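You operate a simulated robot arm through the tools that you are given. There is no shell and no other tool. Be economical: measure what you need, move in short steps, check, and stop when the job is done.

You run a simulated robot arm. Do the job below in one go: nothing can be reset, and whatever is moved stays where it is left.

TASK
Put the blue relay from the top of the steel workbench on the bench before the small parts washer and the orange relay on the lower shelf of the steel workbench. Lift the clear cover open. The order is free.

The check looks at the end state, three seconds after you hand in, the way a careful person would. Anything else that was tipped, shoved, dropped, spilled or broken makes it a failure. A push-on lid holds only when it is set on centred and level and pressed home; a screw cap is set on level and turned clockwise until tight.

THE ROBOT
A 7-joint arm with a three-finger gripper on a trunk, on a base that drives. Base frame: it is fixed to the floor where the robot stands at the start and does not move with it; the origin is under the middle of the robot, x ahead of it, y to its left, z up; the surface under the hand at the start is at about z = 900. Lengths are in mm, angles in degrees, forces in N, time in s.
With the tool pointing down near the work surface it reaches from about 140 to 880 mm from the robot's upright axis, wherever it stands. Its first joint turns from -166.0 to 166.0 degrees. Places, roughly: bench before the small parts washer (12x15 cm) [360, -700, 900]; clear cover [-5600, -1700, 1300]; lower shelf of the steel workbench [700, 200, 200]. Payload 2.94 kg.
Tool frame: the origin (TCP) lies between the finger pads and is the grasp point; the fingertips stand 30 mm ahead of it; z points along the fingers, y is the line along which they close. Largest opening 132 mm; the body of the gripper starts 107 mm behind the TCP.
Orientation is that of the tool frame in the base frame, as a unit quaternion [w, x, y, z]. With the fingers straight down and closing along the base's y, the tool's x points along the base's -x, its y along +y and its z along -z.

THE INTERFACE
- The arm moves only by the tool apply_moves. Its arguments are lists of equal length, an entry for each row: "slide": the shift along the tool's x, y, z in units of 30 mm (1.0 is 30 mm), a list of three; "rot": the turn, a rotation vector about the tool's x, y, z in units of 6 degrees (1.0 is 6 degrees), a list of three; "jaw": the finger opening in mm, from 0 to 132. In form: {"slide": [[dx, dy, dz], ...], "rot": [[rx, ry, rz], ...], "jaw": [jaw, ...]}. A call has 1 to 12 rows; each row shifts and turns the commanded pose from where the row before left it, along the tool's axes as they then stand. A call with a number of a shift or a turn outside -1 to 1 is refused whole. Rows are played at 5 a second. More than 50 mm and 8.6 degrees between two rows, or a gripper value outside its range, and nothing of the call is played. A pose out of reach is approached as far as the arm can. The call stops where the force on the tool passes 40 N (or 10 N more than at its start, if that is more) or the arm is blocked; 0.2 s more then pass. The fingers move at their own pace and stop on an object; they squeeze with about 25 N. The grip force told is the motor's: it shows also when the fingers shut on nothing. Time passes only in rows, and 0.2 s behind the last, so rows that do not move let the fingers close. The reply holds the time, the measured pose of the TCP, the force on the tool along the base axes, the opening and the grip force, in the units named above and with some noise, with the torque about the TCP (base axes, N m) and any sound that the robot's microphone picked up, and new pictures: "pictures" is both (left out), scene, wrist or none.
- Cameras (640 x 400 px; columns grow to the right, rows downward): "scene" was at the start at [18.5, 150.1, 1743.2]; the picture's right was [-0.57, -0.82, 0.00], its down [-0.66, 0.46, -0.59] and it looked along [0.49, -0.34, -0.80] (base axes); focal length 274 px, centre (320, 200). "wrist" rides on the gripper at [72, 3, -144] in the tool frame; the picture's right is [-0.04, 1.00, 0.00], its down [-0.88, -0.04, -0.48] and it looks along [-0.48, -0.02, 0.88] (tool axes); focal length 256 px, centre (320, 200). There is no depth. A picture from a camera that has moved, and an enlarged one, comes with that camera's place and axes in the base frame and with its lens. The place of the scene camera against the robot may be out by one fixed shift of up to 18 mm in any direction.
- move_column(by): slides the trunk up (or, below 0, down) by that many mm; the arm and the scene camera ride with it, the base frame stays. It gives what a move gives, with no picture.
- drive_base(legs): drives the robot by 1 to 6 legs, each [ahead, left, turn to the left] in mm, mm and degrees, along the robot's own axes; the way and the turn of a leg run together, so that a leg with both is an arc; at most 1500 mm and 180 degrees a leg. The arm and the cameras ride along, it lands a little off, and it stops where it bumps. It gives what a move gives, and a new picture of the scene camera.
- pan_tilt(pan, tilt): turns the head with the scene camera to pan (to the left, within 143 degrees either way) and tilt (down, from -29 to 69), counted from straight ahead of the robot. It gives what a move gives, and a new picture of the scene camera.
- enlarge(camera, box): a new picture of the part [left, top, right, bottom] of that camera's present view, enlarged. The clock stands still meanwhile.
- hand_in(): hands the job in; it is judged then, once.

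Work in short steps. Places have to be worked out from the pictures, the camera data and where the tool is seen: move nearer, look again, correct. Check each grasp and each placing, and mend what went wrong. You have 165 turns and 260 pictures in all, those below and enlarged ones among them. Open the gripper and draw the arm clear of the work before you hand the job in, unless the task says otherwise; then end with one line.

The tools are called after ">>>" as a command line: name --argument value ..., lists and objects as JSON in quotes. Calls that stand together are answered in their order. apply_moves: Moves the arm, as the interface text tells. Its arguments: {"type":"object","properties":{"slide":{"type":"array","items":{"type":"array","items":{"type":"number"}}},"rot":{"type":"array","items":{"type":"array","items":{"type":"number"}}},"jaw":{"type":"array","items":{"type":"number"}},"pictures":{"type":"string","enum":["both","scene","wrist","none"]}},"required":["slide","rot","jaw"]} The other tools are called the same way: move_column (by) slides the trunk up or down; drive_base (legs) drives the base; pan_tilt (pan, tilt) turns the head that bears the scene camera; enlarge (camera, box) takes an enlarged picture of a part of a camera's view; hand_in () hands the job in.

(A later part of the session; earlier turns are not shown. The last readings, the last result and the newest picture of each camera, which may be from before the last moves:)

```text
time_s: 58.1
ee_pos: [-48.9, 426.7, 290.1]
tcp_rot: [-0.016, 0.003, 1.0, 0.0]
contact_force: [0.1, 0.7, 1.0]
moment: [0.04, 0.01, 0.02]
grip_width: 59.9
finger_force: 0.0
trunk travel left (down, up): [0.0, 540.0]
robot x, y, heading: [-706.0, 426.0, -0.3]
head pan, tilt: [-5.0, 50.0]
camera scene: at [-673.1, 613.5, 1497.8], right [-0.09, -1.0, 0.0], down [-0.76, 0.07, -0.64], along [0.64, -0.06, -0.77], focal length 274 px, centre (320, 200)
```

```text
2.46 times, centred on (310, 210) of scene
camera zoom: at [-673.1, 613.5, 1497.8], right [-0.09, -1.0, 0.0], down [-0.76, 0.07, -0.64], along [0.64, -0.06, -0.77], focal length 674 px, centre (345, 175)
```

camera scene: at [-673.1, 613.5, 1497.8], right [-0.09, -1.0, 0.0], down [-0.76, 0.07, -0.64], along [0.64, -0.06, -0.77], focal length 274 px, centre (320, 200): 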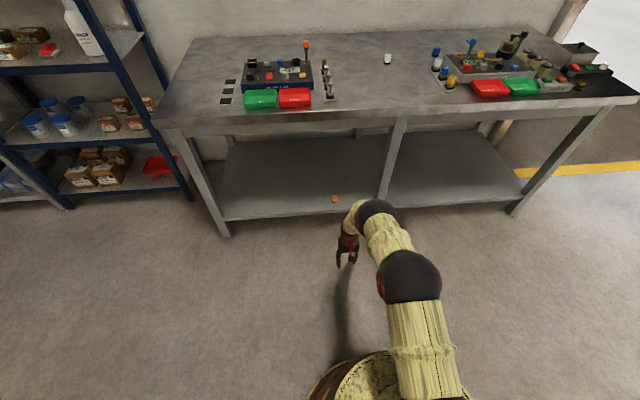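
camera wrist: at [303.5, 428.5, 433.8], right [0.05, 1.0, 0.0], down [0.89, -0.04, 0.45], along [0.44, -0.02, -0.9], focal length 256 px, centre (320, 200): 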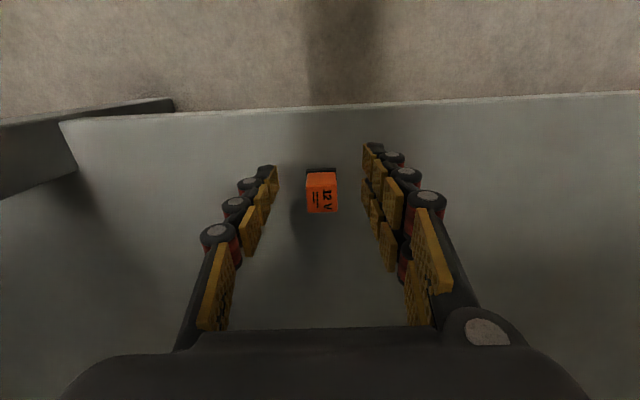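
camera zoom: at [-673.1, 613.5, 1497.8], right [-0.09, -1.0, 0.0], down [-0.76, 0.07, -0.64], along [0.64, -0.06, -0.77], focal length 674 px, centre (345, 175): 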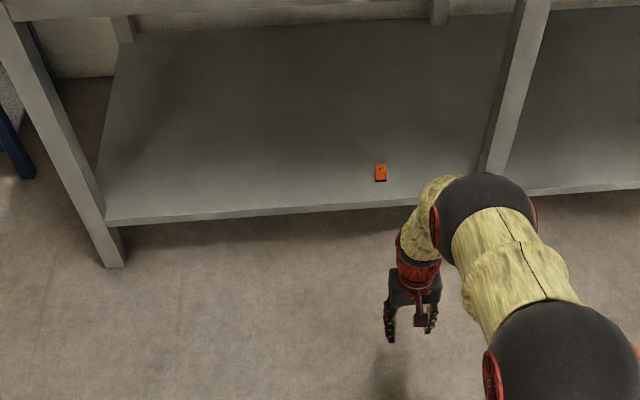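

Orange is well placed. Now raise the arm and trunk again, then return to the blue relay.

>>> apply_moves --slide '[[0, 0, -1], [0, 0, -1], [0, 0, -1], [0, 0, -1], [0, 0, -1], [0, 0, -1], [0, 0, -1], [0, 0, -1], [0, 0, -1], [0, 0, -1], [0, 0, -1], [0, 0, -1]]' --rot '[[0, -0.31, 0], [0, 0, 0], [0, 0, 0], [0, 0, 0], [0, 0, 0], [0, 0, 0], [0, 0, 0], [0, 0, 0], [0, 0, 0], [0, 0, 0], [0, 0, 0], [0, 0, 0]]' --jaw '[70, 70, 70, 70, 70, 70, 70, 70, 70, 70, 70, 70]' --pictures "none"

>>> apply_moves --slide '[[0, 0, -1], [0, 0, -1], [0, 0, -1], [0, 0, -1], [0, 0, -1], [0, 0, -1], [0, 0, -1], [0, 0, -1], [0, 0, -1]]' --rot '[[0, 0, 0], [0, 0, 0], [0, 0, 0], [0, 0, 0], [0, 0, 0], [0, 0, 0], [0, 0, 0], [0, 0, 0], [0, 0, 0]]' --jaw '[70, 70, 70, 70, 70, 70, 70, 70, 70]' --pictures "none"

>>> move_column --by 250

>>> drive_base --legs '[[0, -650, 0]]'

```text
time_s: 60.7
ee_pos: [-47.7, 425.5, 649.9]
tcp_rot: [0.001, 0.003, 1.0, 0.0]
contact_force: [-0.7, 0.2, -0.1]
moment: [-0.03, -0.04, -0.01]
grip_width: 69.6
finger_force: 0.1
trunk travel left (down, up): [0.0, 540.0]
robot x, y, heading: [-711.8, 425.5, -0.3]
head pan, tilt: [-5.0, 50.0]
```

```text
time_s: 62.7
ee_pos: [-49.1, 427.3, 920.2]
tcp_rot: [0.001, 0.001, 1.0, 0.0]
contact_force: [0.5, 0.5, -0.9]
moment: [-0.01, 0.05, 0.01]
grip_width: 70.2
finger_force: 0.1
trunk travel left (down, up): [0.0, 540.0]
robot x, y, heading: [-710.5, 425.3, -0.5]
head pan, tilt: [-5.0, 50.0]
```

```text
time_s: 65.2
ee_pos: [-48.4, 426.9, 1169.9]
tcp_rot: [0.002, 0.003, 1.0, 0.0]
contact_force: [-0.2, 0.1, -0.5]
moment: [0.0, -0.01, 0.02]
grip_width: 70.3
finger_force: 0.1
trunk travel left (down, up): [-250.0, 290.0]
robot x, y, heading: [-710.2, 429.2, -0.3]
head pan, tilt: [-5.0, 50.0]
```

```text
time_s: 68.9
ee_pos: [-51.3, -221.1, 1169.5]
tcp_rot: [0.0, -0.001, 1.0, 0.001]
contact_force: [-0.3, -0.8, -0.5]
moment: [0.01, -0.02, -0.01]
grip_width: 70.0
finger_force: 0.0
trunk travel left (down, up): [-250.0, 290.0]
robot x, y, heading: [-712.2, -223.1, 0.2]
head pan, tilt: [-5.0, 50.0]
camera scene: at [-675.5, -37.1, 1747.8], right [-0.09, -1.0, 0.0], down [-0.76, 0.07, -0.64], along [0.64, -0.06, -0.77], focal length 274 px, centre (320, 200)
```

scene: 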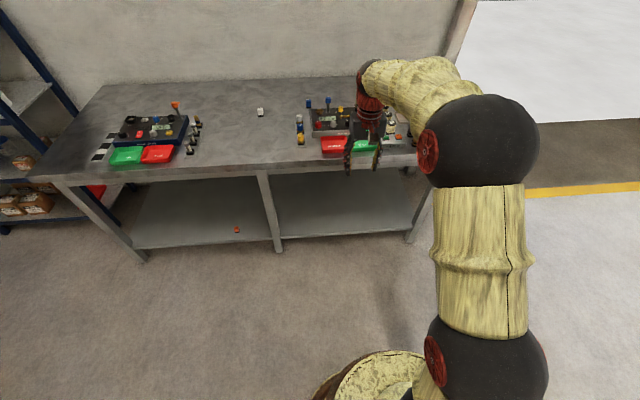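

From y≈-223 both blue relay and target are in reach. Drive forward 700.

>>> drive_base --legs '[[700, 0, 0]]'

```text
time_s: 72.7
ee_pos: [654.7, -224.4, 1169.5]
tcp_rot: [0.002, 0.002, 1.0, 0.0]
contact_force: [1.0, -0.3, -1.2]
moment: [-0.03, -0.01, 0.03]
grip_width: 70.0
finger_force: 0.0
trunk travel left (down, up): [-250.0, 290.0]
robot x, y, heading: [-6.7, -227.0, -0.3]
head pan, tilt: [-5.0, 50.0]
camera scene: at [30.3, -37.8, 1747.8], right [-0.09, -1.0, 0.0], down [-0.76, 0.07, -0.64], along [0.64, -0.06, -0.77], focal length 274 px, centre (320, 200)
```

scene: 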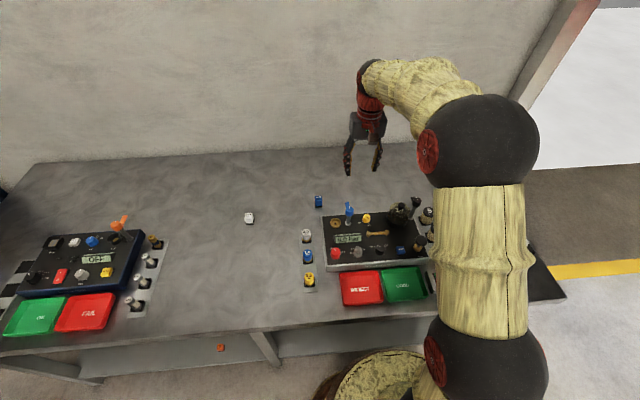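

Move over the blue relay (720,-94) and descend to z≈1020.

>>> apply_moves --slide '[[-0.44, 0.88, 0], [-0.44, 0.88, 0], [-0.44, 0.87, 0], [-0.44, 0.87, 0], [-0.44, 0.87, 0], [0, 0, 1], [0, 0, 1], [0, 0, 1], [0, 0, 1], [0, 0, 1]]' --rot '[[0, 0, 0], [0, 0, 0], [0, 0, 0], [0, 0, 0], [0, 0, 0], [0, 0, 0], [0, 0, 0], [0, 0, 0], [0, 0, 0], [0, 0, 0]]' --jaw '[70, 70, 70, 70, 70, 70, 70, 70, 70, 70]' --pictures "none"

>>> enlarge --camera "wrist" --box '[220, 90, 420, 215]'

```text
time_s: 74.9
ee_pos: [722.2, -92.4, 1017.9]
tcp_rot: [0.001, 0.003, 1.0, 0.0]
contact_force: [0.5, -0.6, 1.2]
moment: [0.0, 0.06, 0.0]
grip_width: 70.1
finger_force: 0.0
trunk travel left (down, up): [-250.0, 290.0]
robot x, y, heading: [-7.4, -225.8, -0.2]
head pan, tilt: [-5.0, 50.0]
```

```text
3.20 times, centred on (320, 152) of wrist
camera zoom: at [648.6, -88.4, 1161.1], right [0.05, 1.0, 0.0], down [0.88, -0.04, 0.48], along [0.48, -0.02, -0.88], focal length 819 px, centre (320, 352)
```

zoom: 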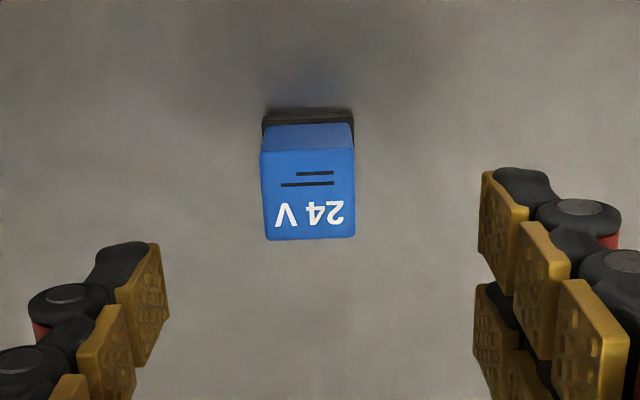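

Blue at (719,-94.5), upright. Descend to TCP z≈945 and squeeze long.

>>> apply_moves --slide '[[0.1, -0.07, 0.8], [0, 0, 0.8], [0, 0, 0.8], [0, 0, 0], [0, 0, 0], [0, 0, 0], [0, 0, 0], [0, 0, 0], [0, 0, 0], [0, 0, 0]]' --rot '[[0, 0, 0], [0, 0, 0], [0, 0, 0], [0, 0, 0], [0, 0, 0], [0, 0, 0], [0, 0, 0], [0, 0, 0], [0, 0, 0], [0, 0, 0]]' --jaw '[70, 70, 70, 5, 5, 5, 5, 5, 5, 5]' --pictures "none"

>>> apply_moves --slide '[[0, 0, -0.3], [0, 0, -0.5], [0, 0, -1], [0, 0, -1], [0, 0, -1], [0, 0, -1], [0, 0, -1], [0, 0, -1]]' --rot '[[0, 0, 0], [0, 0, 0], [0, 0, 0], [0, 0, 0], [0, 0, 0], [0, 0, 0], [0, 0, 0], [0, 0, 0]]' --jaw '[5, 5, 5, 5, 5, 5, 5, 5]' --pictures "wrist"

```text
time_s: 77.1
ee_pos: [718.2, -94.0, 946.4]
tcp_rot: [0.001, 0.002, 1.0, 0.0]
contact_force: [-0.8, 0.3, 0.6]
moment: [0.03, 0.01, -0.02]
grip_width: 25.3
finger_force: 24.3
trunk travel left (down, up): [-250.0, 290.0]
robot x, y, heading: [-6.7, -225.2, -0.1]
head pan, tilt: [-5.0, 50.0]
```

```text
time_s: 78.9
ee_pos: [716.7, -96.2, 1151.3]
tcp_rot: [0.001, 0.001, 1.0, 0.001]
contact_force: [-0.6, -0.6, -1.8]
moment: [-0.01, -0.01, 0.0]
grip_width: 25.1
finger_force: 24.9
trunk travel left (down, up): [-250.0, 290.0]
robot x, y, heading: [-6.7, -224.8, -0.2]
head pan, tilt: [-5.0, 50.0]
camera wrist: at [644.2, -91.6, 1293.8], right [0.05, 1.0, 0.0], down [0.88, -0.04, 0.48], along [0.48, -0.02, -0.88], focal length 256 px, centre (320, 200)
```

wrist: 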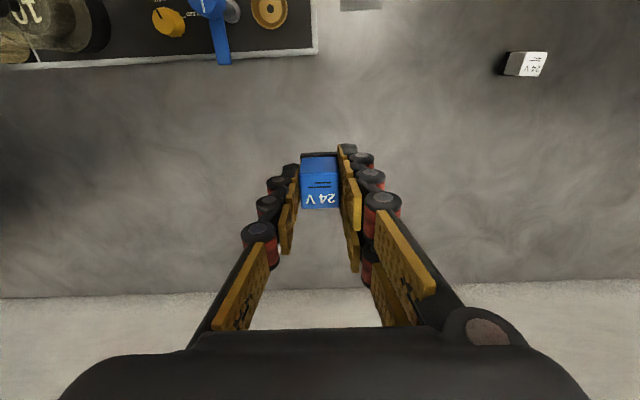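

Blue held. Carry to about (352,-703): in front of the washer panel (front at x≈420), away from the brass and black fittings (y≈-588).

>>> apply_moves --slide '[[0.579, -0.965, 0], [0.579, -0.965, 0], [0.579, -0.965, 0], [0.579, -0.965, 0], [0.579, -0.965, 0], [0.579, -0.965, 0], [0.579, -0.965, 0], [0.579, -0.965, 0], [0.579, -0.965, 0], [0.579, -0.965, 0], [0.579, -0.965, 0]]' --rot '[[0, 0, 0], [0, 0, 0], [0, 0, 0], [0, 0, 0], [0, 0, 0], [0, 0, 0], [0, 0, 0], [0, 0, 0], [0, 0, 0], [0, 0, 0], [0, 0, 0]]' --jaw '[5, 5, 5, 5, 5, 5, 5, 5, 5, 5, 5]' --pictures "none"

>>> apply_moves --slide '[[0.579, -0.965, 0], [0.579, -0.965, 0], [0.579, -0.965, 0], [0.579, -0.965, 0], [0.579, -0.965, 0], [0.579, -0.965, 0], [0.579, -0.965, 0], [0.579, -0.965, 0], [0.579, -0.965, 0], [0.579, -0.965, 0], [0, 0, 0.8]]' --rot '[[0, 0, 0], [0, 0, 0], [0, 0, 0], [0, 0, 0], [0, 0, 0], [0, 0, 0], [0, 0, 0], [0, 0, 0], [0, 0, 0], [0, 0, 0], [0, 0, 0]]' --jaw '[5, 5, 5, 5, 5, 5, 5, 5, 5, 5, 5]' --pictures "wrist"

>>> pan_tilt --pan -50 --tilt 50

```text
time_s: 81.3
ee_pos: [524.2, -412.7, 1151.7]
tcp_rot: [0.001, 0.001, 1.0, 0.0]
contact_force: [-0.3, 0.5, -0.3]
moment: [0.01, -0.04, 0.02]
grip_width: 25.3
finger_force: 25.0
trunk travel left (down, up): [-250.0, 290.0]
robot x, y, heading: [-2.9, -225.6, -0.1]
head pan, tilt: [-5.0, 50.0]
```

```text
time_s: 83.7
ee_pos: [349.6, -701.0, 1127.7]
tcp_rot: [0.001, 0.001, 1.0, 0.0]
contact_force: [0.6, -0.3, -1.2]
moment: [0.02, 0.0, 0.01]
grip_width: 25.3
finger_force: 24.1
trunk travel left (down, up): [-250.0, 290.0]
robot x, y, heading: [-4.2, -221.2, -0.3]
head pan, tilt: [-5.0, 50.0]
camera wrist: at [277.0, -696.8, 1269.2], right [0.05, 1.0, 0.0], down [0.88, -0.04, 0.48], along [0.48, -0.02, -0.88], focal length 256 px, centre (320, 200)
```

wrist: 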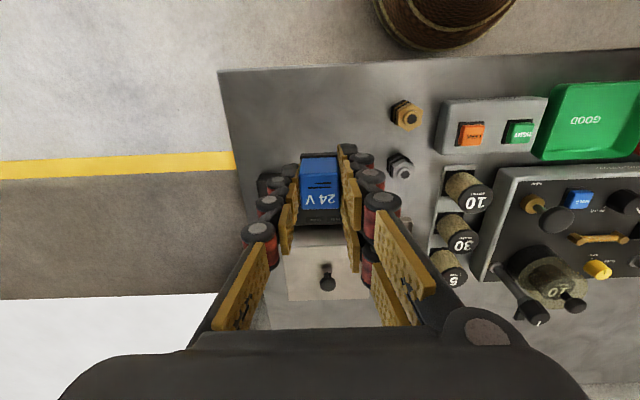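

```text
time_s: 84.8
ee_pos: [350.4, -700.8, 1126.9]
tcp_rot: [0.0, 0.002, 1.0, 0.001]
contact_force: [-0.4, 0.5, -0.4]
moment: [-0.01, -0.04, 0.0]
grip_width: 25.1
finger_force: 24.9
trunk travel left (down, up): [-250.0, 290.0]
robot x, y, heading: [-3.5, -227.3, -0.2]
head pan, tilt: [-50.0, 50.0]
camera scene: at [2.3, -90.3, 1747.8], right [-0.77, -0.64, 0.0], down [-0.49, 0.59, -0.64], along [0.41, -0.49, -0.77], focal length 274 px, centre (320, 200)
```

scene: 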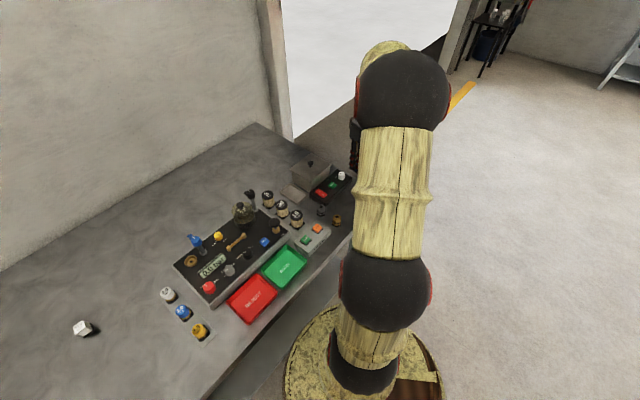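

Descend to 977 and check clearance.

>>> apply_moves --slide '[[0, 0, 1], [0, 0, 1], [0, 0, 1], [0, 0, 1], [0, 0, 0.9]]' --rot '[[0, 0, 0], [0, 0, 0], [0, 0, 0], [0, 0, 0], [0, 0, 0]]' --jaw '[5, 5, 5, 5, 5]' --pictures "wrist"

```text
time_s: 86.0
ee_pos: [351.5, -700.9, 979.7]
tcp_rot: [0.001, 0.002, 1.0, 0.0]
contact_force: [1.0, -0.5, 0.6]
moment: [0.05, 0.02, 0.03]
grip_width: 25.3
finger_force: 24.2
trunk travel left (down, up): [-250.0, 290.0]
robot x, y, heading: [-6.4, -223.3, -0.2]
head pan, tilt: [-50.0, 50.0]
camera wrist: at [278.1, -697.3, 1122.2], right [0.05, 1.0, 0.0], down [0.88, -0.04, 0.48], along [0.48, -0.02, -0.88], focal length 256 px, centre (320, 200)
```

wrist: 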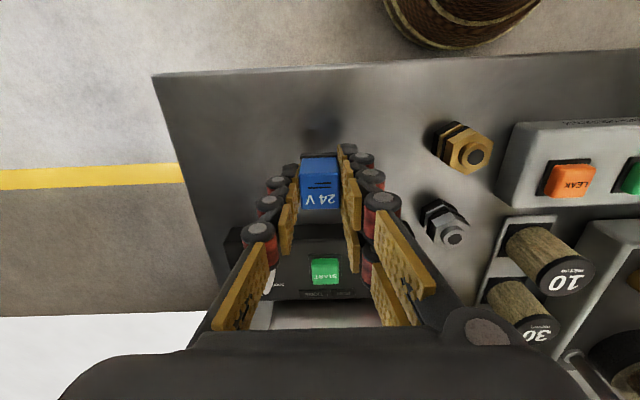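

Relay sits over the clear patch between bench edge (x≈288) and panel (x≈408). Lower to contact.

>>> apply_moves --slide '[[0, 0, 0.5], [0, 0, 0.4], [0, 0, 0.1], [0, 0, 0.05], [0, 0, 0.05], [0, 0, 0.03]]' --rot '[[0, 0, 0], [0, 0, 0], [0, 0, 0], [0, 0, 0], [0, 0, 0], [0, 0, 0]]' --jaw '[5, 5, 5, 5, 5, 5]' --pictures "none"

```text
time_s: 87.5
ee_pos: [350.4, -702.2, 945.8]
tcp_rot: [0.001, 0.001, 1.0, 0.0]
contact_force: [0.2, 0.1, 0.3]
moment: [0.01, 0.0, -0.02]
grip_width: 25.0
finger_force: 25.1
trunk travel left (down, up): [-250.0, 290.0]
robot x, y, heading: [-6.3, -223.4, -0.1]
head pan, tilt: [-50.0, 50.0]
```

>>> apply_moves --slide '[[0, 0, 0.04], [0, 0, 0.04]]' --rot '[[0, 0, 0], [0, 0, 0]]' --jaw '[5, 5]' --pictures "none"

```text
time_s: 88.0
ee_pos: [349.7, -700.9, 945.8]
tcp_rot: [0.002, 0.002, 1.0, -0.001]
contact_force: [-0.9, 4.9, 18.4]
moment: [0.24, 0.08, -0.04]
grip_width: 24.8
finger_force: 24.8
trunk travel left (down, up): [-250.0, 290.0]
robot x, y, heading: [-5.9, -221.2, -0.2]
head pan, tilt: [-50.0, 50.0]
```

Contact made. Ease up 1 mm, open to 60, rise.

>>> apply_moves --slide '[[0, 0, -0.04], [0, 0, 0], [0, 0, 0], [0, 0, 0], [0, 0, -0.5], [0, 0, -1], [0, 0, -1], [0, 0, -1], [0, 0, -1], [0, 0, -1], [0, 0, -1]]' --rot '[[0, 0, 0], [0, 0, 0], [0, 0, 0], [0, 0, 0], [0, 0, 0], [0, 0, 0], [0, 0, 0], [0, 0, 0], [0, 0, 0], [0, 0, 0], [0, 0, 0]]' --jaw '[5, 60, 60, 60, 60, 60, 60, 60, 60, 60, 60]' --pictures "wrist"

```text
time_s: 90.5
ee_pos: [349.5, -699.3, 1141.4]
tcp_rot: [0.001, 0.001, 1.0, 0.0]
contact_force: [0.9, 0.2, 0.6]
moment: [0.01, 0.01, 0.03]
grip_width: 60.1
finger_force: 0.1
trunk travel left (down, up): [-250.0, 290.0]
robot x, y, heading: [-3.8, -223.0, -0.3]
head pan, tilt: [-50.0, 50.0]
camera wrist: at [277.1, -697.0, 1283.1], right [0.05, 1.0, 0.0], down [0.88, -0.04, 0.48], along [0.48, -0.02, -0.88], focal length 256 px, centre (320, 200)
```

wrist: 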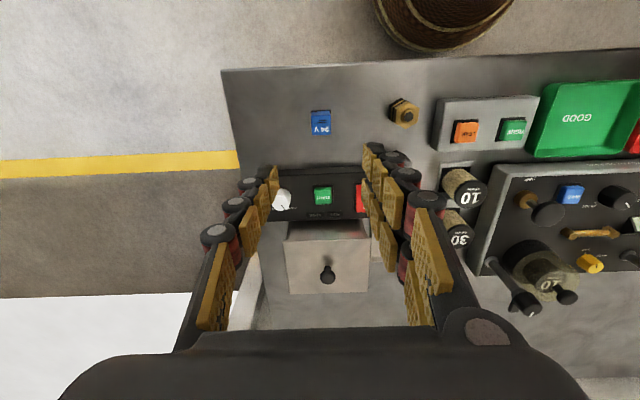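

Blue is placed. Now back off, retract the arm, and look towards the clear cover at (-5600,-1700).

>>> drive_base --legs '[[-800, 0, 0]]'

>>> apply_moves --slide '[[0, 0.95, 0], [0, 0.95, 0], [0, 0.95, 0], [0, 0.95, 0], [0, 0.95, 0], [0, 0.95, 0], [0, 0.95, 0], [0, 0.95, 0], [0, 0.95, 0], [0, 0.95, 0], [0, 0.95, 0], [0, 0.95, 0]]' --rot '[[0, 0, 0], [0, 0, 0], [0, 0, 0], [0, 0, 0], [0, 0, 0], [0, 0, 0], [0, 0, 0], [0, 0, 0], [0, 0, 0], [0, 0, 0], [0, 0, 0], [0, 0, 0]]' --jaw '[60, 60, 60, 60, 60, 60, 60, 60, 60, 60, 60, 60]' --pictures "none"

>>> drive_base --legs '[[0, 0, -163]]'

>>> pan_tilt --pan 0 --tilt 15

```text
time_s: 94.8
ee_pos: [-458.7, -698.1, 1140.7]
tcp_rot: [0.001, 0.004, 1.0, 0.0]
contact_force: [0.2, 0.6, 1.0]
moment: [-0.06, 0.0, 0.0]
grip_width: 60.2
finger_force: 0.0
trunk travel left (down, up): [-250.0, 290.0]
robot x, y, heading: [-810.5, -220.3, -0.5]
head pan, tilt: [-50.0, 50.0]
camera scene: at [-802.9, -86.1, 1747.8], right [-0.77, -0.64, 0.0], down [-0.49, 0.59, -0.64], along [0.41, -0.5, -0.77], focal length 274 px, centre (320, 200)
```

scene: 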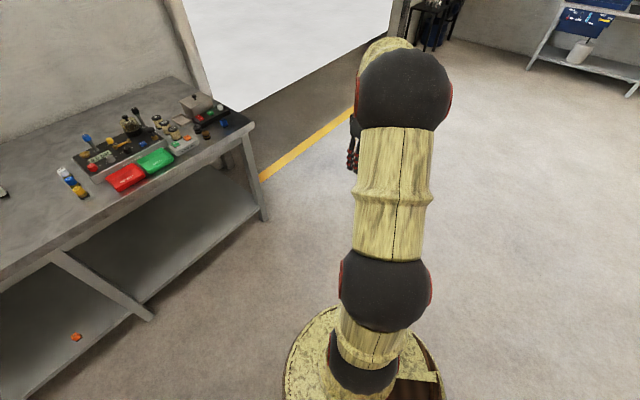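

```text
time_s: 97.4
ee_pos: [-455.4, -355.1, 1140.3]
tcp_rot: [0.0, 0.003, 1.0, 0.0]
contact_force: [0.0, 0.6, -0.8]
moment: [0.01, 0.0, 0.0]
grip_width: 60.2
finger_force: 0.0
trunk travel left (down, up): [-250.0, 290.0]
robot x, y, heading: [-806.9, -218.5, -0.4]
head pan, tilt: [-50.0, 50.0]
```

```text
time_s: 104.4
ee_pos: [-1190.9, -199.6, 1139.7]
tcp_rot: [0.0, 0.988, 0.153, -0.001]
contact_force: [-0.2, 0.1, 0.3]
moment: [0.01, -0.02, 0.0]
grip_width: 60.0
finger_force: 0.1
trunk travel left (down, up): [-250.0, 290.0]
robot x, y, heading: [-812.1, -218.7, -162.2]
head pan, tilt: [-50.0, 50.0]
camera scene: at [-802.5, -347.5, 1747.8], right [0.54, 0.84, 0.0], down [0.65, -0.41, -0.64], along [-0.54, 0.34, -0.77], focal length 274 px, centre (320, 200)
```

scene: 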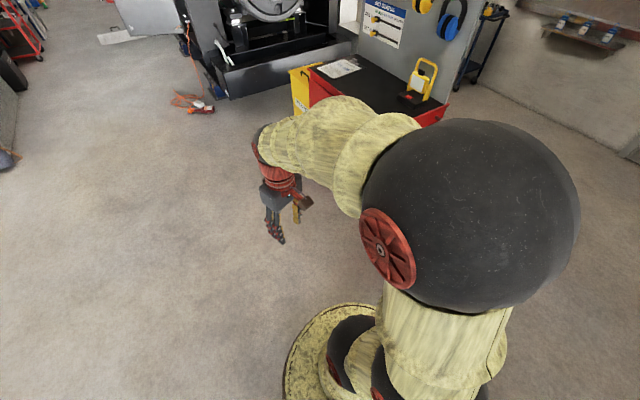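

```text
time_s: 105.6
ee_pos: [-1191.3, -200.1, 1141.4]
tcp_rot: [0.0, 0.988, 0.154, -0.001]
contact_force: [-0.7, 0.9, -0.4]
moment: [0.01, 0.03, 0.0]
grip_width: 60.2
finger_force: 0.1
trunk travel left (down, up): [-250.0, 290.0]
robot x, y, heading: [-813.0, -219.3, -162.4]
head pan, tilt: [0.0, 15.0]
camera scene: at [-826.5, -417.0, 1801.5], right [-0.3, 0.95, 0.0], down [0.25, 0.08, -0.97], along [-0.92, -0.29, -0.26], focal length 274 px, centre (320, 200)
```

scene: 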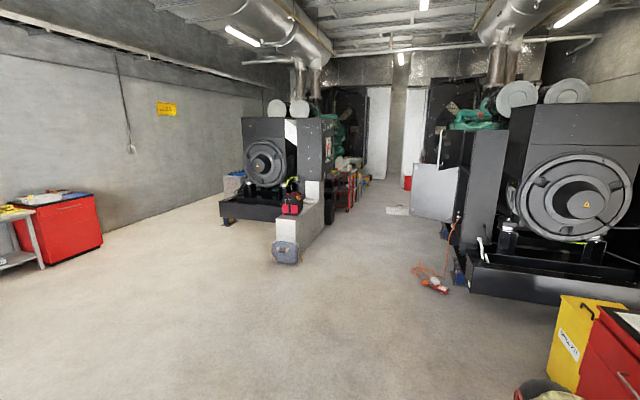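

Target direction projects to about (332,155), around the left generator's right side. Enlarge there.

>>> enlarge --camera "scene" --box '[240, 80, 440, 205]'

```text
3.20 times, centred on (340, 142) of scene
camera zoom: at [-826.5, -417.0, 1801.5], right [-0.3, 0.95, 0.0], down [0.25, 0.08, -0.97], along [-0.92, -0.29, -0.26], focal length 876 px, centre (256, 384)
```

zoom: 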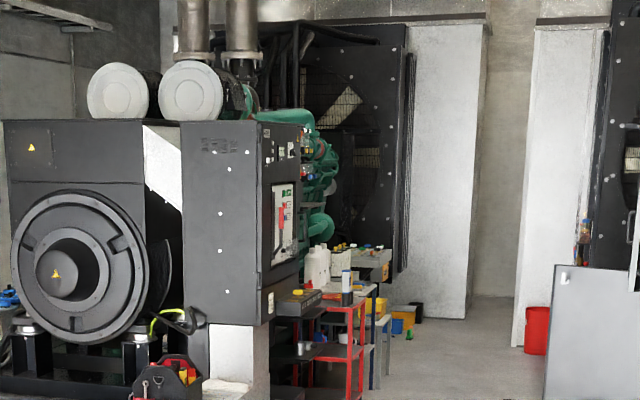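

The clear cover is on the side panel of the left generator's control cabinet, facing the aisle (+y). I drive down the aisle toward (-5500,-1000).

>>> drive_base --legs '[[0, 0, -8], [1500, 0, 0], [1500, 0, 0]]'

```text
time_s: 120.7
ee_pos: [-4141.9, -652.1, 1139.6]
tcp_rot: [0.0, 0.996, 0.088, 0.0]
contact_force: [0.4, 0.0, 0.3]
moment: [0.04, -0.01, 0.0]
grip_width: 59.9
finger_force: 0.1
trunk travel left (down, up): [-250.0, 290.0]
robot x, y, heading: [-3773.0, -722.6, -169.7]
head pan, tilt: [0.0, 15.0]
camera scene: at [-3808.8, -917.0, 1801.5], right [-0.18, 0.98, 0.0], down [0.26, 0.05, -0.97], along [-0.95, -0.17, -0.26], focal length 274 px, centre (320, 200)
```

scene: 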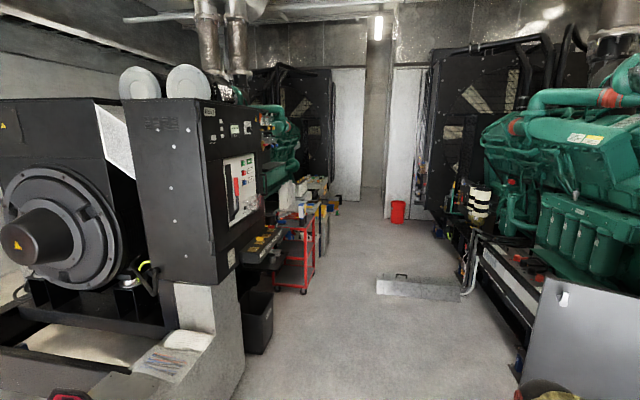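

>>> enlarge --camera "scene" --box '[180, 90, 340, 190]'

>>> enlarge --camera "scene" --box '[200, 180, 520, 380]'

```text
4.00 times, centred on (260, 140) of scene
camera zoom: at [-3808.8, -917.0, 1801.5], right [-0.18, 0.98, 0.0], down [0.26, 0.05, -0.97], along [-0.95, -0.17, -0.26], focal length 1095 px, centre (560, 440)
```

zoom: 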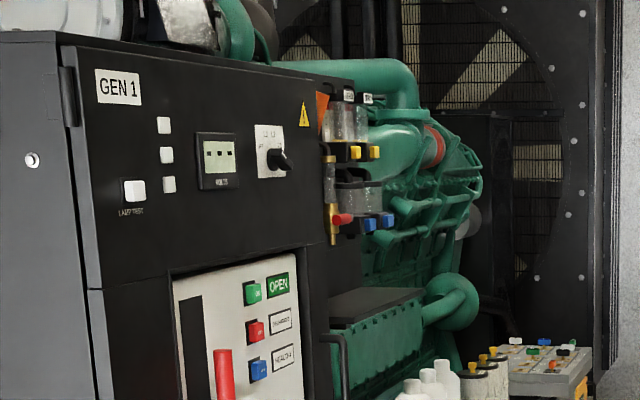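

```text
2.00 times, centred on (360, 280) of scene
camera zoom: at [-3808.8, -917.0, 1801.5], right [-0.18, 0.98, 0.0], down [0.26, 0.05, -0.97], along [-0.95, -0.17, -0.26], focal length 548 px, centre (240, 40)
```

zoom: 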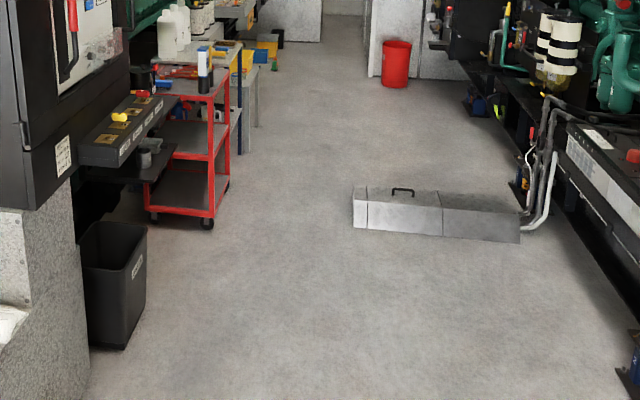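

I drive to about (-5550,-950) and turn to face the cabinet.

>>> drive_base --legs '[[0, 0, -3], [1500, 0, 0], [260, 0, 0], [0, 0, 83]]'

>>> pan_tilt --pan 0 --tilt 25

```text
time_s: 133.5
ee_pos: [-5650.8, -1299.4, 1139.8]
tcp_rot: [0.001, 0.707, 0.707, -0.001]
contact_force: [-0.6, 0.7, -0.4]
moment: [0.0, 0.0, 0.04]
grip_width: 60.3
finger_force: 0.2
trunk travel left (down, up): [-250.0, 290.0]
robot x, y, heading: [-5520.2, -942.2, -89.9]
head pan, tilt: [0.0, 15.0]
camera scene: at [-5339.3, -1003.9, 1801.5], right [-1.0, 0.0, 0.0], down [0.0, 0.26, -0.97], along [0.0, -0.97, -0.26], focal length 274 px, centre (320, 200)
```

scene: 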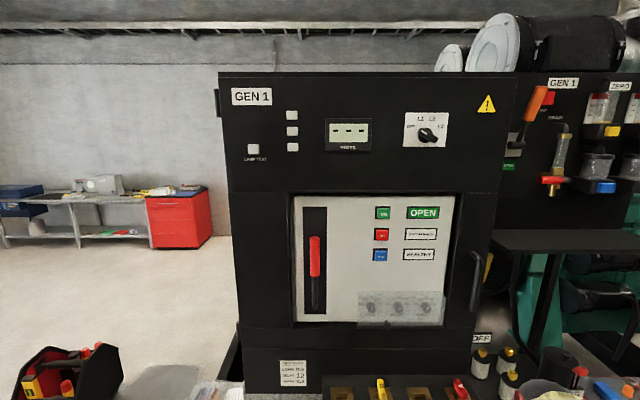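

```text
time_s: 134.2
ee_pos: [-5650.7, -1299.6, 1140.5]
tcp_rot: [0.0, 0.707, 0.707, -0.001]
contact_force: [-0.4, 0.2, 0.8]
moment: [-0.02, 0.03, 0.01]
grip_width: 60.0
finger_force: 0.0
trunk travel left (down, up): [-250.0, 290.0]
robot x, y, heading: [-5521.9, -944.3, -90.1]
head pan, tilt: [0.0, 25.0]
camera scene: at [-5339.3, -1002.7, 1785.3], right [-1.0, 0.0, 0.0], down [0.0, 0.42, -0.91], along [0.0, -0.91, -0.42], focal length 274 px, centre (320, 200)
```

scene: 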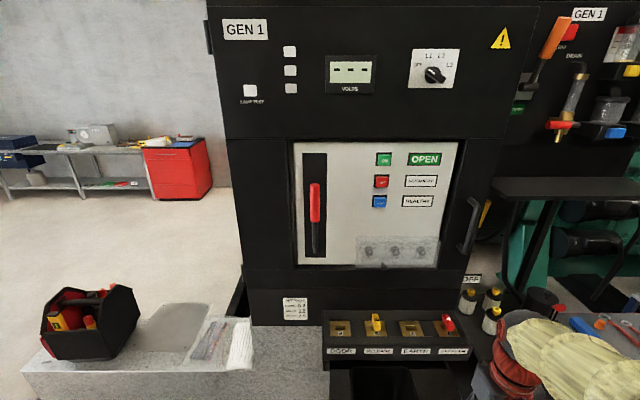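

The clear cover over three knobs is visible at (398,252). Enlarge.

>>> enlarge --camera "scene" --box '[330, 215, 460, 296]'

>>> enlarge --camera "scene" --box '[270, 180, 520, 336]'

```text
4.92 times, centred on (395, 256) of scene
camera zoom: at [-5339.3, -1002.7, 1785.3], right [-1.0, 0.0, 0.0], down [0.0, 0.42, -0.91], along [0.0, -0.91, -0.42], focal length 1348 px, centre (-49, -73)
```

zoom: 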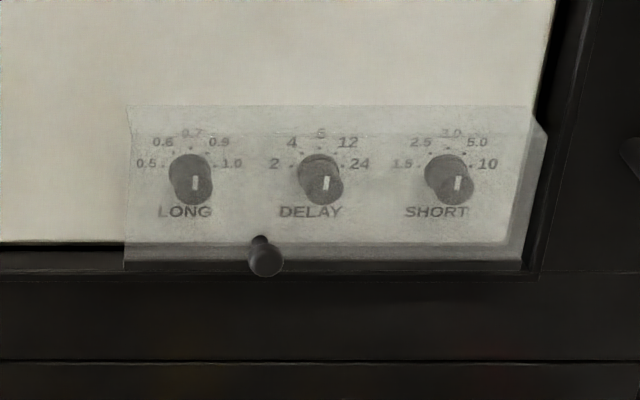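

```text
2.56 times, centred on (395, 258) of scene
camera zoom: at [-5339.3, -1002.7, 1785.3], right [-1.0, 0.0, 0.0], down [0.0, 0.42, -0.91], along [0.0, -0.91, -0.42], focal length 701 px, centre (128, 52)
```

zoom: 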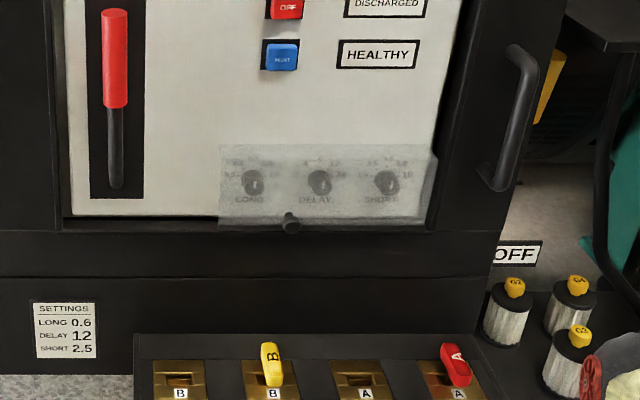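

The cover is top-hinged with a small black knob at its lower edge near (-5530,-1665,1258). I back up 200 mm, then pitch the tool to horizontal (facing the cabinet) while moving up in front of the knob.

>>> drive_base --legs '[[-200, 0, 0]]'

>>> apply_moves --slide '[[-0.78, 0.27, -0.27], [-0.804, 0.27, -0.187], [-0.819, 0.27, -0.102], [-0.825, 0.27, -0.016], [-0.822, 0.27, 0.071], [-0.81, 0.27, 0.156], [-0.79, 0.27, 0.24], [-0.76, 0.27, 0.321]]' --rot '[[0, -1, 0], [0, -1, 0], [0, -1, 0], [0, -1, 0], [0, -1, 0], [0, -1, 0], [0, -1, 0], [0, -1, 0]]' --jaw '[60, 60, 60, 60, 60, 60, 60, 60]' --pictures "none"

>>> apply_moves --slide '[[-0.722, 0.27, 0.399], [-0.677, 0.27, 0.472], [-0.624, 0.27, 0.542], [-0.564, 0.27, 0.603], [-0.498, 0.27, 0.658], [-0.426, 0.27, 0.707], [-0.35, 0.27, 0.748]]' --rot '[[0, -1, 0], [0, -1, 0], [0, -1, 0], [0, -1, 0], [0, -1, 0], [0, -1, 0], [0, -1, 0]]' --jaw '[60, 60, 60, 60, 60, 60, 60]' --pictures "both"

```text
time_s: 135.8
ee_pos: [-5651.0, -1097.3, 1140.7]
tcp_rot: [0.001, 0.706, 0.708, 0.0]
contact_force: [0.1, -0.1, 0.5]
moment: [-0.01, -0.01, 0.03]
grip_width: 60.0
finger_force: 0.0
trunk travel left (down, up): [-250.0, 290.0]
robot x, y, heading: [-5516.7, -737.5, -90.0]
head pan, tilt: [0.0, 25.0]
camera scene: at [-5339.4, -800.4, 1785.3], right [-1.0, 0.0, 0.0], down [0.0, 0.42, -0.91], along [0.0, -0.91, -0.42], focal length 274 px, centre (320, 200)
```

scene: 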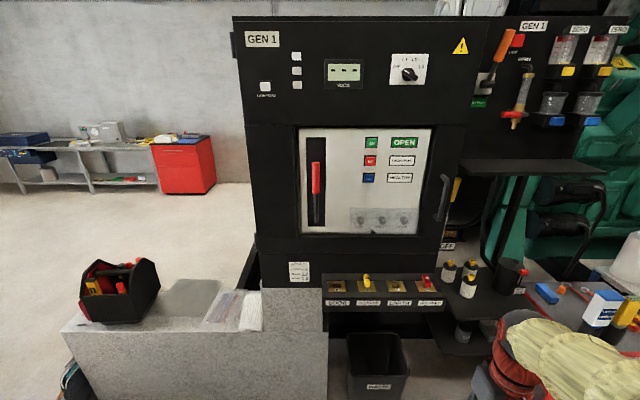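

```text
time_s: 137.6
ee_pos: [-5588.1, -1286.1, 1206.8]
tcp_rot: [0.288, 0.645, 0.646, -0.289]
contact_force: [0.7, -0.2, -0.3]
moment: [0.0, -0.06, 0.0]
grip_width: 60.1
finger_force: 0.1
trunk travel left (down, up): [-250.0, 290.0]
robot x, y, heading: [-5517.0, -741.9, -89.9]
head pan, tilt: [0.0, 25.0]
```

```text
time_s: 139.2
ee_pos: [-5567.0, -1436.2, 1257.1]
tcp_rot: [0.504, 0.495, 0.506, -0.494]
contact_force: [-0.3, 0.2, 0.5]
moment: [0.07, 0.02, 0.01]
grip_width: 60.1
finger_force: 0.1
out of reach, approached as far as the arm can: row 4, 6, 7
trunk travel left (down, up): [-250.0, 290.0]
robot x, y, heading: [-5514.8, -739.3, -89.7]
head pan, tilt: [0.0, 25.0]
camera scene: at [-5339.5, -802.3, 1785.2], right [-1.0, 0.0, 0.0], down [0.0, 0.42, -0.91], along [0.0, -0.91, -0.42], focal length 274 px, centre (320, 200)
camera wrist: at [-5567.1, -1291.1, 1184.2], right [1.0, 0.02, 0.04], down [-0.05, 0.47, 0.88], along [0.0, -0.88, 0.47], focal length 256 px, centre (320, 200)
```

scene: 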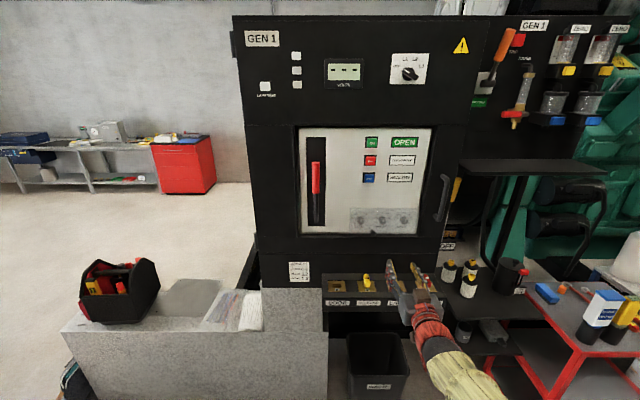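
wrist: 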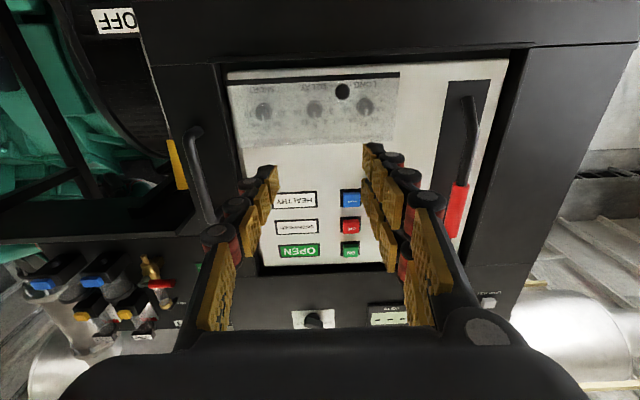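

Triangulated knob: about (-5526, -1690, 1221). Tool is horizontal at (-5567,-1436,1257). I align laterally and vertically, staying back.

>>> apply_moves --slide '[[0.4, 0.45, 0], [0.4, 0.45, 0], [0.4, 0.45, 0]]' --rot '[[0, 0, 0], [0, 0, 0], [0, 0, 0]]' --jaw '[60, 60, 60]' --pictures "wrist"

```text
time_s: 140.0
ee_pos: [-5576.6, -1427.8, 1229.7]
tcp_rot: [0.503, 0.496, 0.504, -0.496]
contact_force: [0.4, -0.1, -0.3]
moment: [0.01, -0.02, -0.03]
grip_width: 60.3
finger_force: 0.0
out of reach, approached as far as the arm can: row 1, 2, 3
trunk travel left (down, up): [-250.0, 290.0]
robot x, y, heading: [-5516.0, -741.2, -89.8]
head pan, tilt: [0.0, 25.0]
camera wrist: at [-5575.8, -1283.7, 1156.1], right [1.0, 0.02, 0.04], down [-0.04, 0.47, 0.88], along [-0.01, -0.88, 0.47], focal length 256 px, centre (320, 200)
```

wrist: 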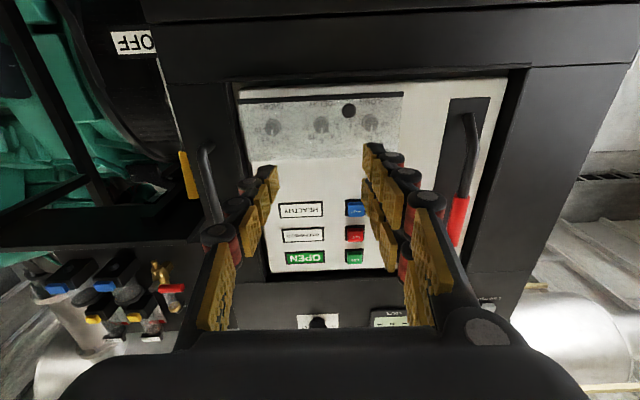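

The pose limit is likely the wrist joint: forearm slopes too steeply for a level tool. I lower the trunk 200 mm and raise the arm relative to it.

>>> move_column --by -200

>>> apply_moves --slide '[[-1, 0.2, 0], [-1, 0.2, 0], [-1, 0.3, 0], [-1, 0.3, 0], [-1, 0.3, 0], [-1, 0.3, 0], [-0.3, 0.1, 0]]' --rot '[[0, 0, 0], [0, 0, 0], [0, 0, 0], [0, 0, 0], [0, 0, 0], [0, 0, 0], [0, 0, 0]]' --jaw '[60, 60, 60, 60, 60, 60, 60]' --pictures "both"

```text
time_s: 142.2
ee_pos: [-5577.1, -1429.6, 1029.3]
tcp_rot: [0.503, 0.496, 0.505, -0.496]
contact_force: [0.0, -0.5, -0.2]
moment: [-0.03, 0.0, -0.02]
grip_width: 60.1
finger_force: 0.1
trunk travel left (down, up): [-50.0, 490.0]
robot x, y, heading: [-5516.5, -738.6, -89.9]
head pan, tilt: [0.0, 25.0]
```

```text
time_s: 143.8
ee_pos: [-5525.8, -1427.2, 1219.0]
tcp_rot: [0.504, 0.496, 0.505, -0.495]
contact_force: [-0.8, -0.1, 0.0]
moment: [-0.05, 0.01, 0.0]
grip_width: 60.2
finger_force: 0.1
trunk travel left (down, up): [-50.0, 490.0]
robot x, y, heading: [-5520.5, -742.3, -90.0]
head pan, tilt: [0.0, 25.0]
camera scene: at [-5339.4, -801.0, 1585.3], right [-1.0, 0.0, 0.0], down [0.0, 0.42, -0.91], along [0.0, -0.91, -0.42], focal length 274 px, centre (320, 200)
camera wrist: at [-5525.6, -1282.4, 1145.7], right [1.0, 0.02, 0.04], down [-0.05, 0.47, 0.88], along [0.0, -0.88, 0.47], focal length 256 px, centre (320, 200)
```

scene: 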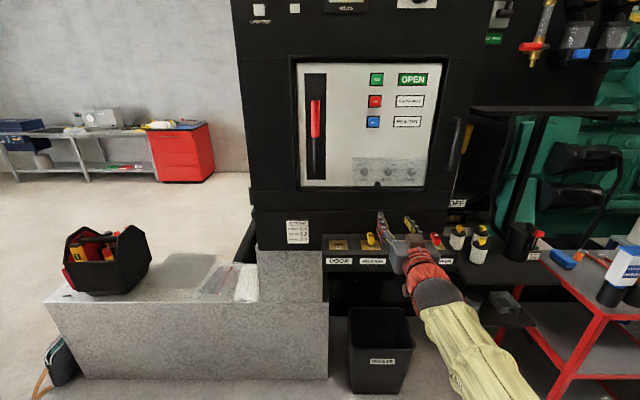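
wrist: 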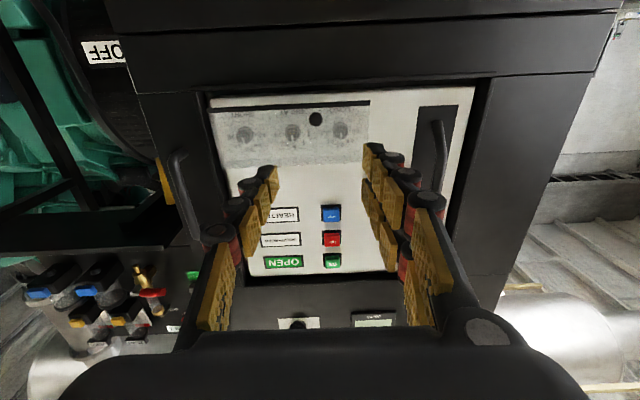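

Now reachable. Two wrist views give the knob at (-5526,-1698,1221). I drive 150 forward (tips to ≈-1607) and re-check.

>>> drive_base --legs '[[150, 0, 0]]'

>>> apply_moves --slide '[[0, 0, 0]]' --rot '[[0, 0, 0]]' --jaw '[60]' --pictures "wrist"

>>> enlarge --camera "scene" --box '[320, 130, 480, 230]'

```text
time_s: 145.2
ee_pos: [-5525.9, -1576.4, 1218.9]
tcp_rot: [0.504, 0.495, 0.506, -0.494]
contact_force: [0.2, 0.1, -0.3]
moment: [0.04, 0.02, 0.03]
grip_width: 59.8
finger_force: 0.1
trunk travel left (down, up): [-50.0, 490.0]
robot x, y, heading: [-5519.0, -892.1, -89.9]
head pan, tilt: [0.0, 25.0]
camera scene: at [-5339.4, -950.7, 1585.3], right [-1.0, 0.0, 0.0], down [0.0, 0.42, -0.91], along [0.0, -0.91, -0.42], focal length 274 px, centre (320, 200)
```

scene: 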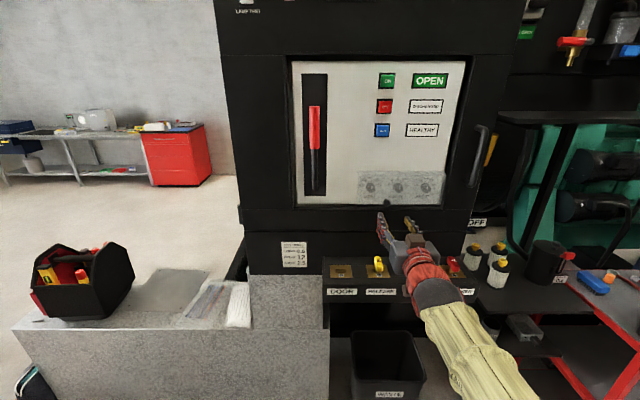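

```text
time_s: 145.6
ee_pos: [-5525.7, -1577.5, 1218.8]
tcp_rot: [0.504, 0.496, 0.506, -0.495]
contact_force: [0.0, -1.0, -0.1]
moment: [-0.01, 0.02, -0.02]
grip_width: 60.2
finger_force: 0.0
trunk travel left (down, up): [-50.0, 490.0]
robot x, y, heading: [-5517.4, -886.7, -89.6]
head pan, tilt: [0.0, 25.0]
camera wrist: at [-5526.0, -1432.2, 1145.3], right [1.0, 0.02, 0.04], down [-0.05, 0.47, 0.88], along [0.0, -0.88, 0.47], focal length 256 px, centre (320, 200)
```

wrist: 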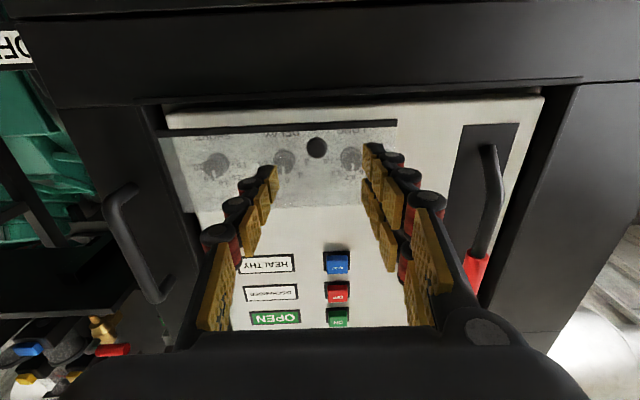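

```text
4.00 times, centred on (400, 180) of scene
camera zoom: at [-5339.4, -950.9, 1585.3], right [-1.0, 0.0, 0.0], down [0.0, 0.42, -0.91], along [0.0, -0.91, -0.42], focal length 1095 px, centre (0, 280)
```

zoom: 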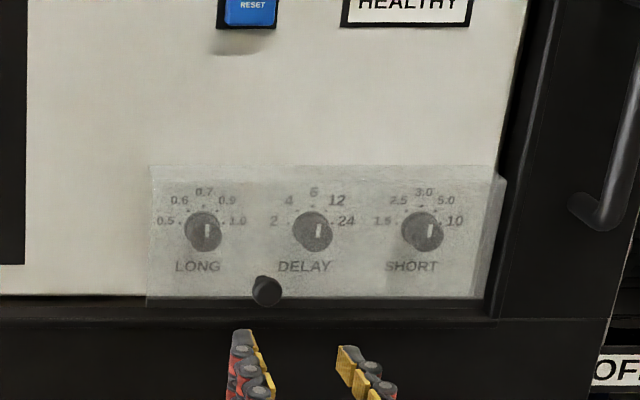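

Knob now estimated (-5526,-1682,1219), right in line. Advance 75 mm with jaw 50.

>>> apply_moves --slide '[[0, 0, 0.7], [0, 0, 0.7], [0, 0, 0.6], [0, 0, 0.5]]' --rot '[[0, 0, 0], [0, 0, 0], [0, 0, 0], [0, 0, 0]]' --jaw '[50, 50, 50, 50]' --pictures "wrist"

>>> enlarge --camera "scene" --box '[320, 130, 480, 230]'

```text
time_s: 146.6
ee_pos: [-5524.5, -1653.1, 1217.4]
tcp_rot: [0.504, 0.496, 0.506, -0.494]
contact_force: [0.7, 0.1, -0.1]
moment: [-0.02, 0.01, -0.01]
grip_width: 50.0
finger_force: 0.0
trunk travel left (down, up): [-50.0, 490.0]
robot x, y, heading: [-5515.3, -893.9, -89.9]
head pan, tilt: [0.0, 25.0]
camera wrist: at [-5525.8, -1507.4, 1145.1], right [1.0, 0.02, 0.04], down [-0.05, 0.47, 0.88], along [0.0, -0.88, 0.47], focal length 256 px, centre (320, 200)
```

wrist: 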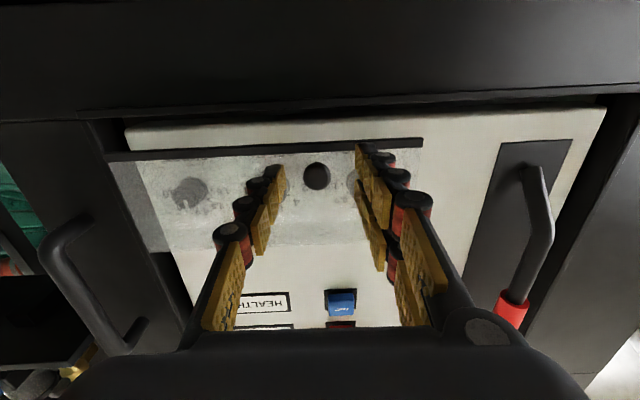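

```text
4.00 times, centred on (400, 180) of scene
camera zoom: at [-5339.4, -950.9, 1585.3], right [-1.0, 0.0, 0.0], down [0.0, 0.42, -0.91], along [0.0, -0.91, -0.42], focal length 1095 px, centre (0, 280)
```

zoom: 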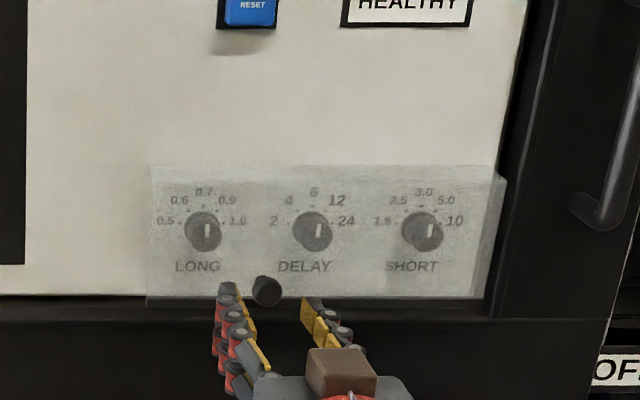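

Knob centre ≈(-5526,-1687,1220), tips at -1683. Advance ~20 mm more and close gently.

>>> apply_moves --slide '[[-0.05, 0, 0.2], [0, 0, 0.2], [0, 0, 0.2], [0, 0, 0], [0, 0, 0], [0, 0, 0], [0, 0, 0], [0, 0, 0]]' --rot '[[0, 0, 0], [0, 0, 0], [0, 0, 0], [0, 0, 0], [0, 0, 0], [0, 0, 0], [0, 0, 0], [0, 0, 0]]' --jaw '[50, 50, 50, 3, 3, 3, 3, 3]' --pictures "wrist"

```text
time_s: 148.4
ee_pos: [-5527.6, -1669.9, 1219.5]
tcp_rot: [0.504, 0.496, 0.506, -0.494]
contact_force: [-15.7, -3.1, 2.2]
moment: [0.08, -0.06, -0.37]
grip_width: 20.1
finger_force: 45.6
trunk travel left (down, up): [-50.0, 490.0]
robot x, y, heading: [-5517.2, -891.1, -89.9]
head pan, tilt: [0.0, 25.0]
camera wrist: at [-5527.6, -1525.8, 1146.5], right [1.0, 0.02, 0.04], down [-0.05, 0.47, 0.88], along [0.0, -0.88, 0.47], focal length 256 px, centre (320, 200)
```

wrist: 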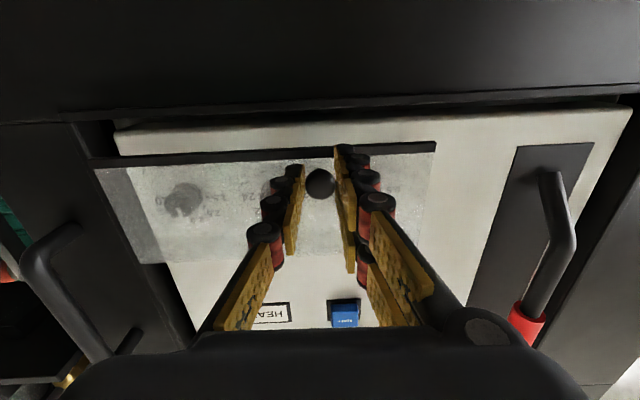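

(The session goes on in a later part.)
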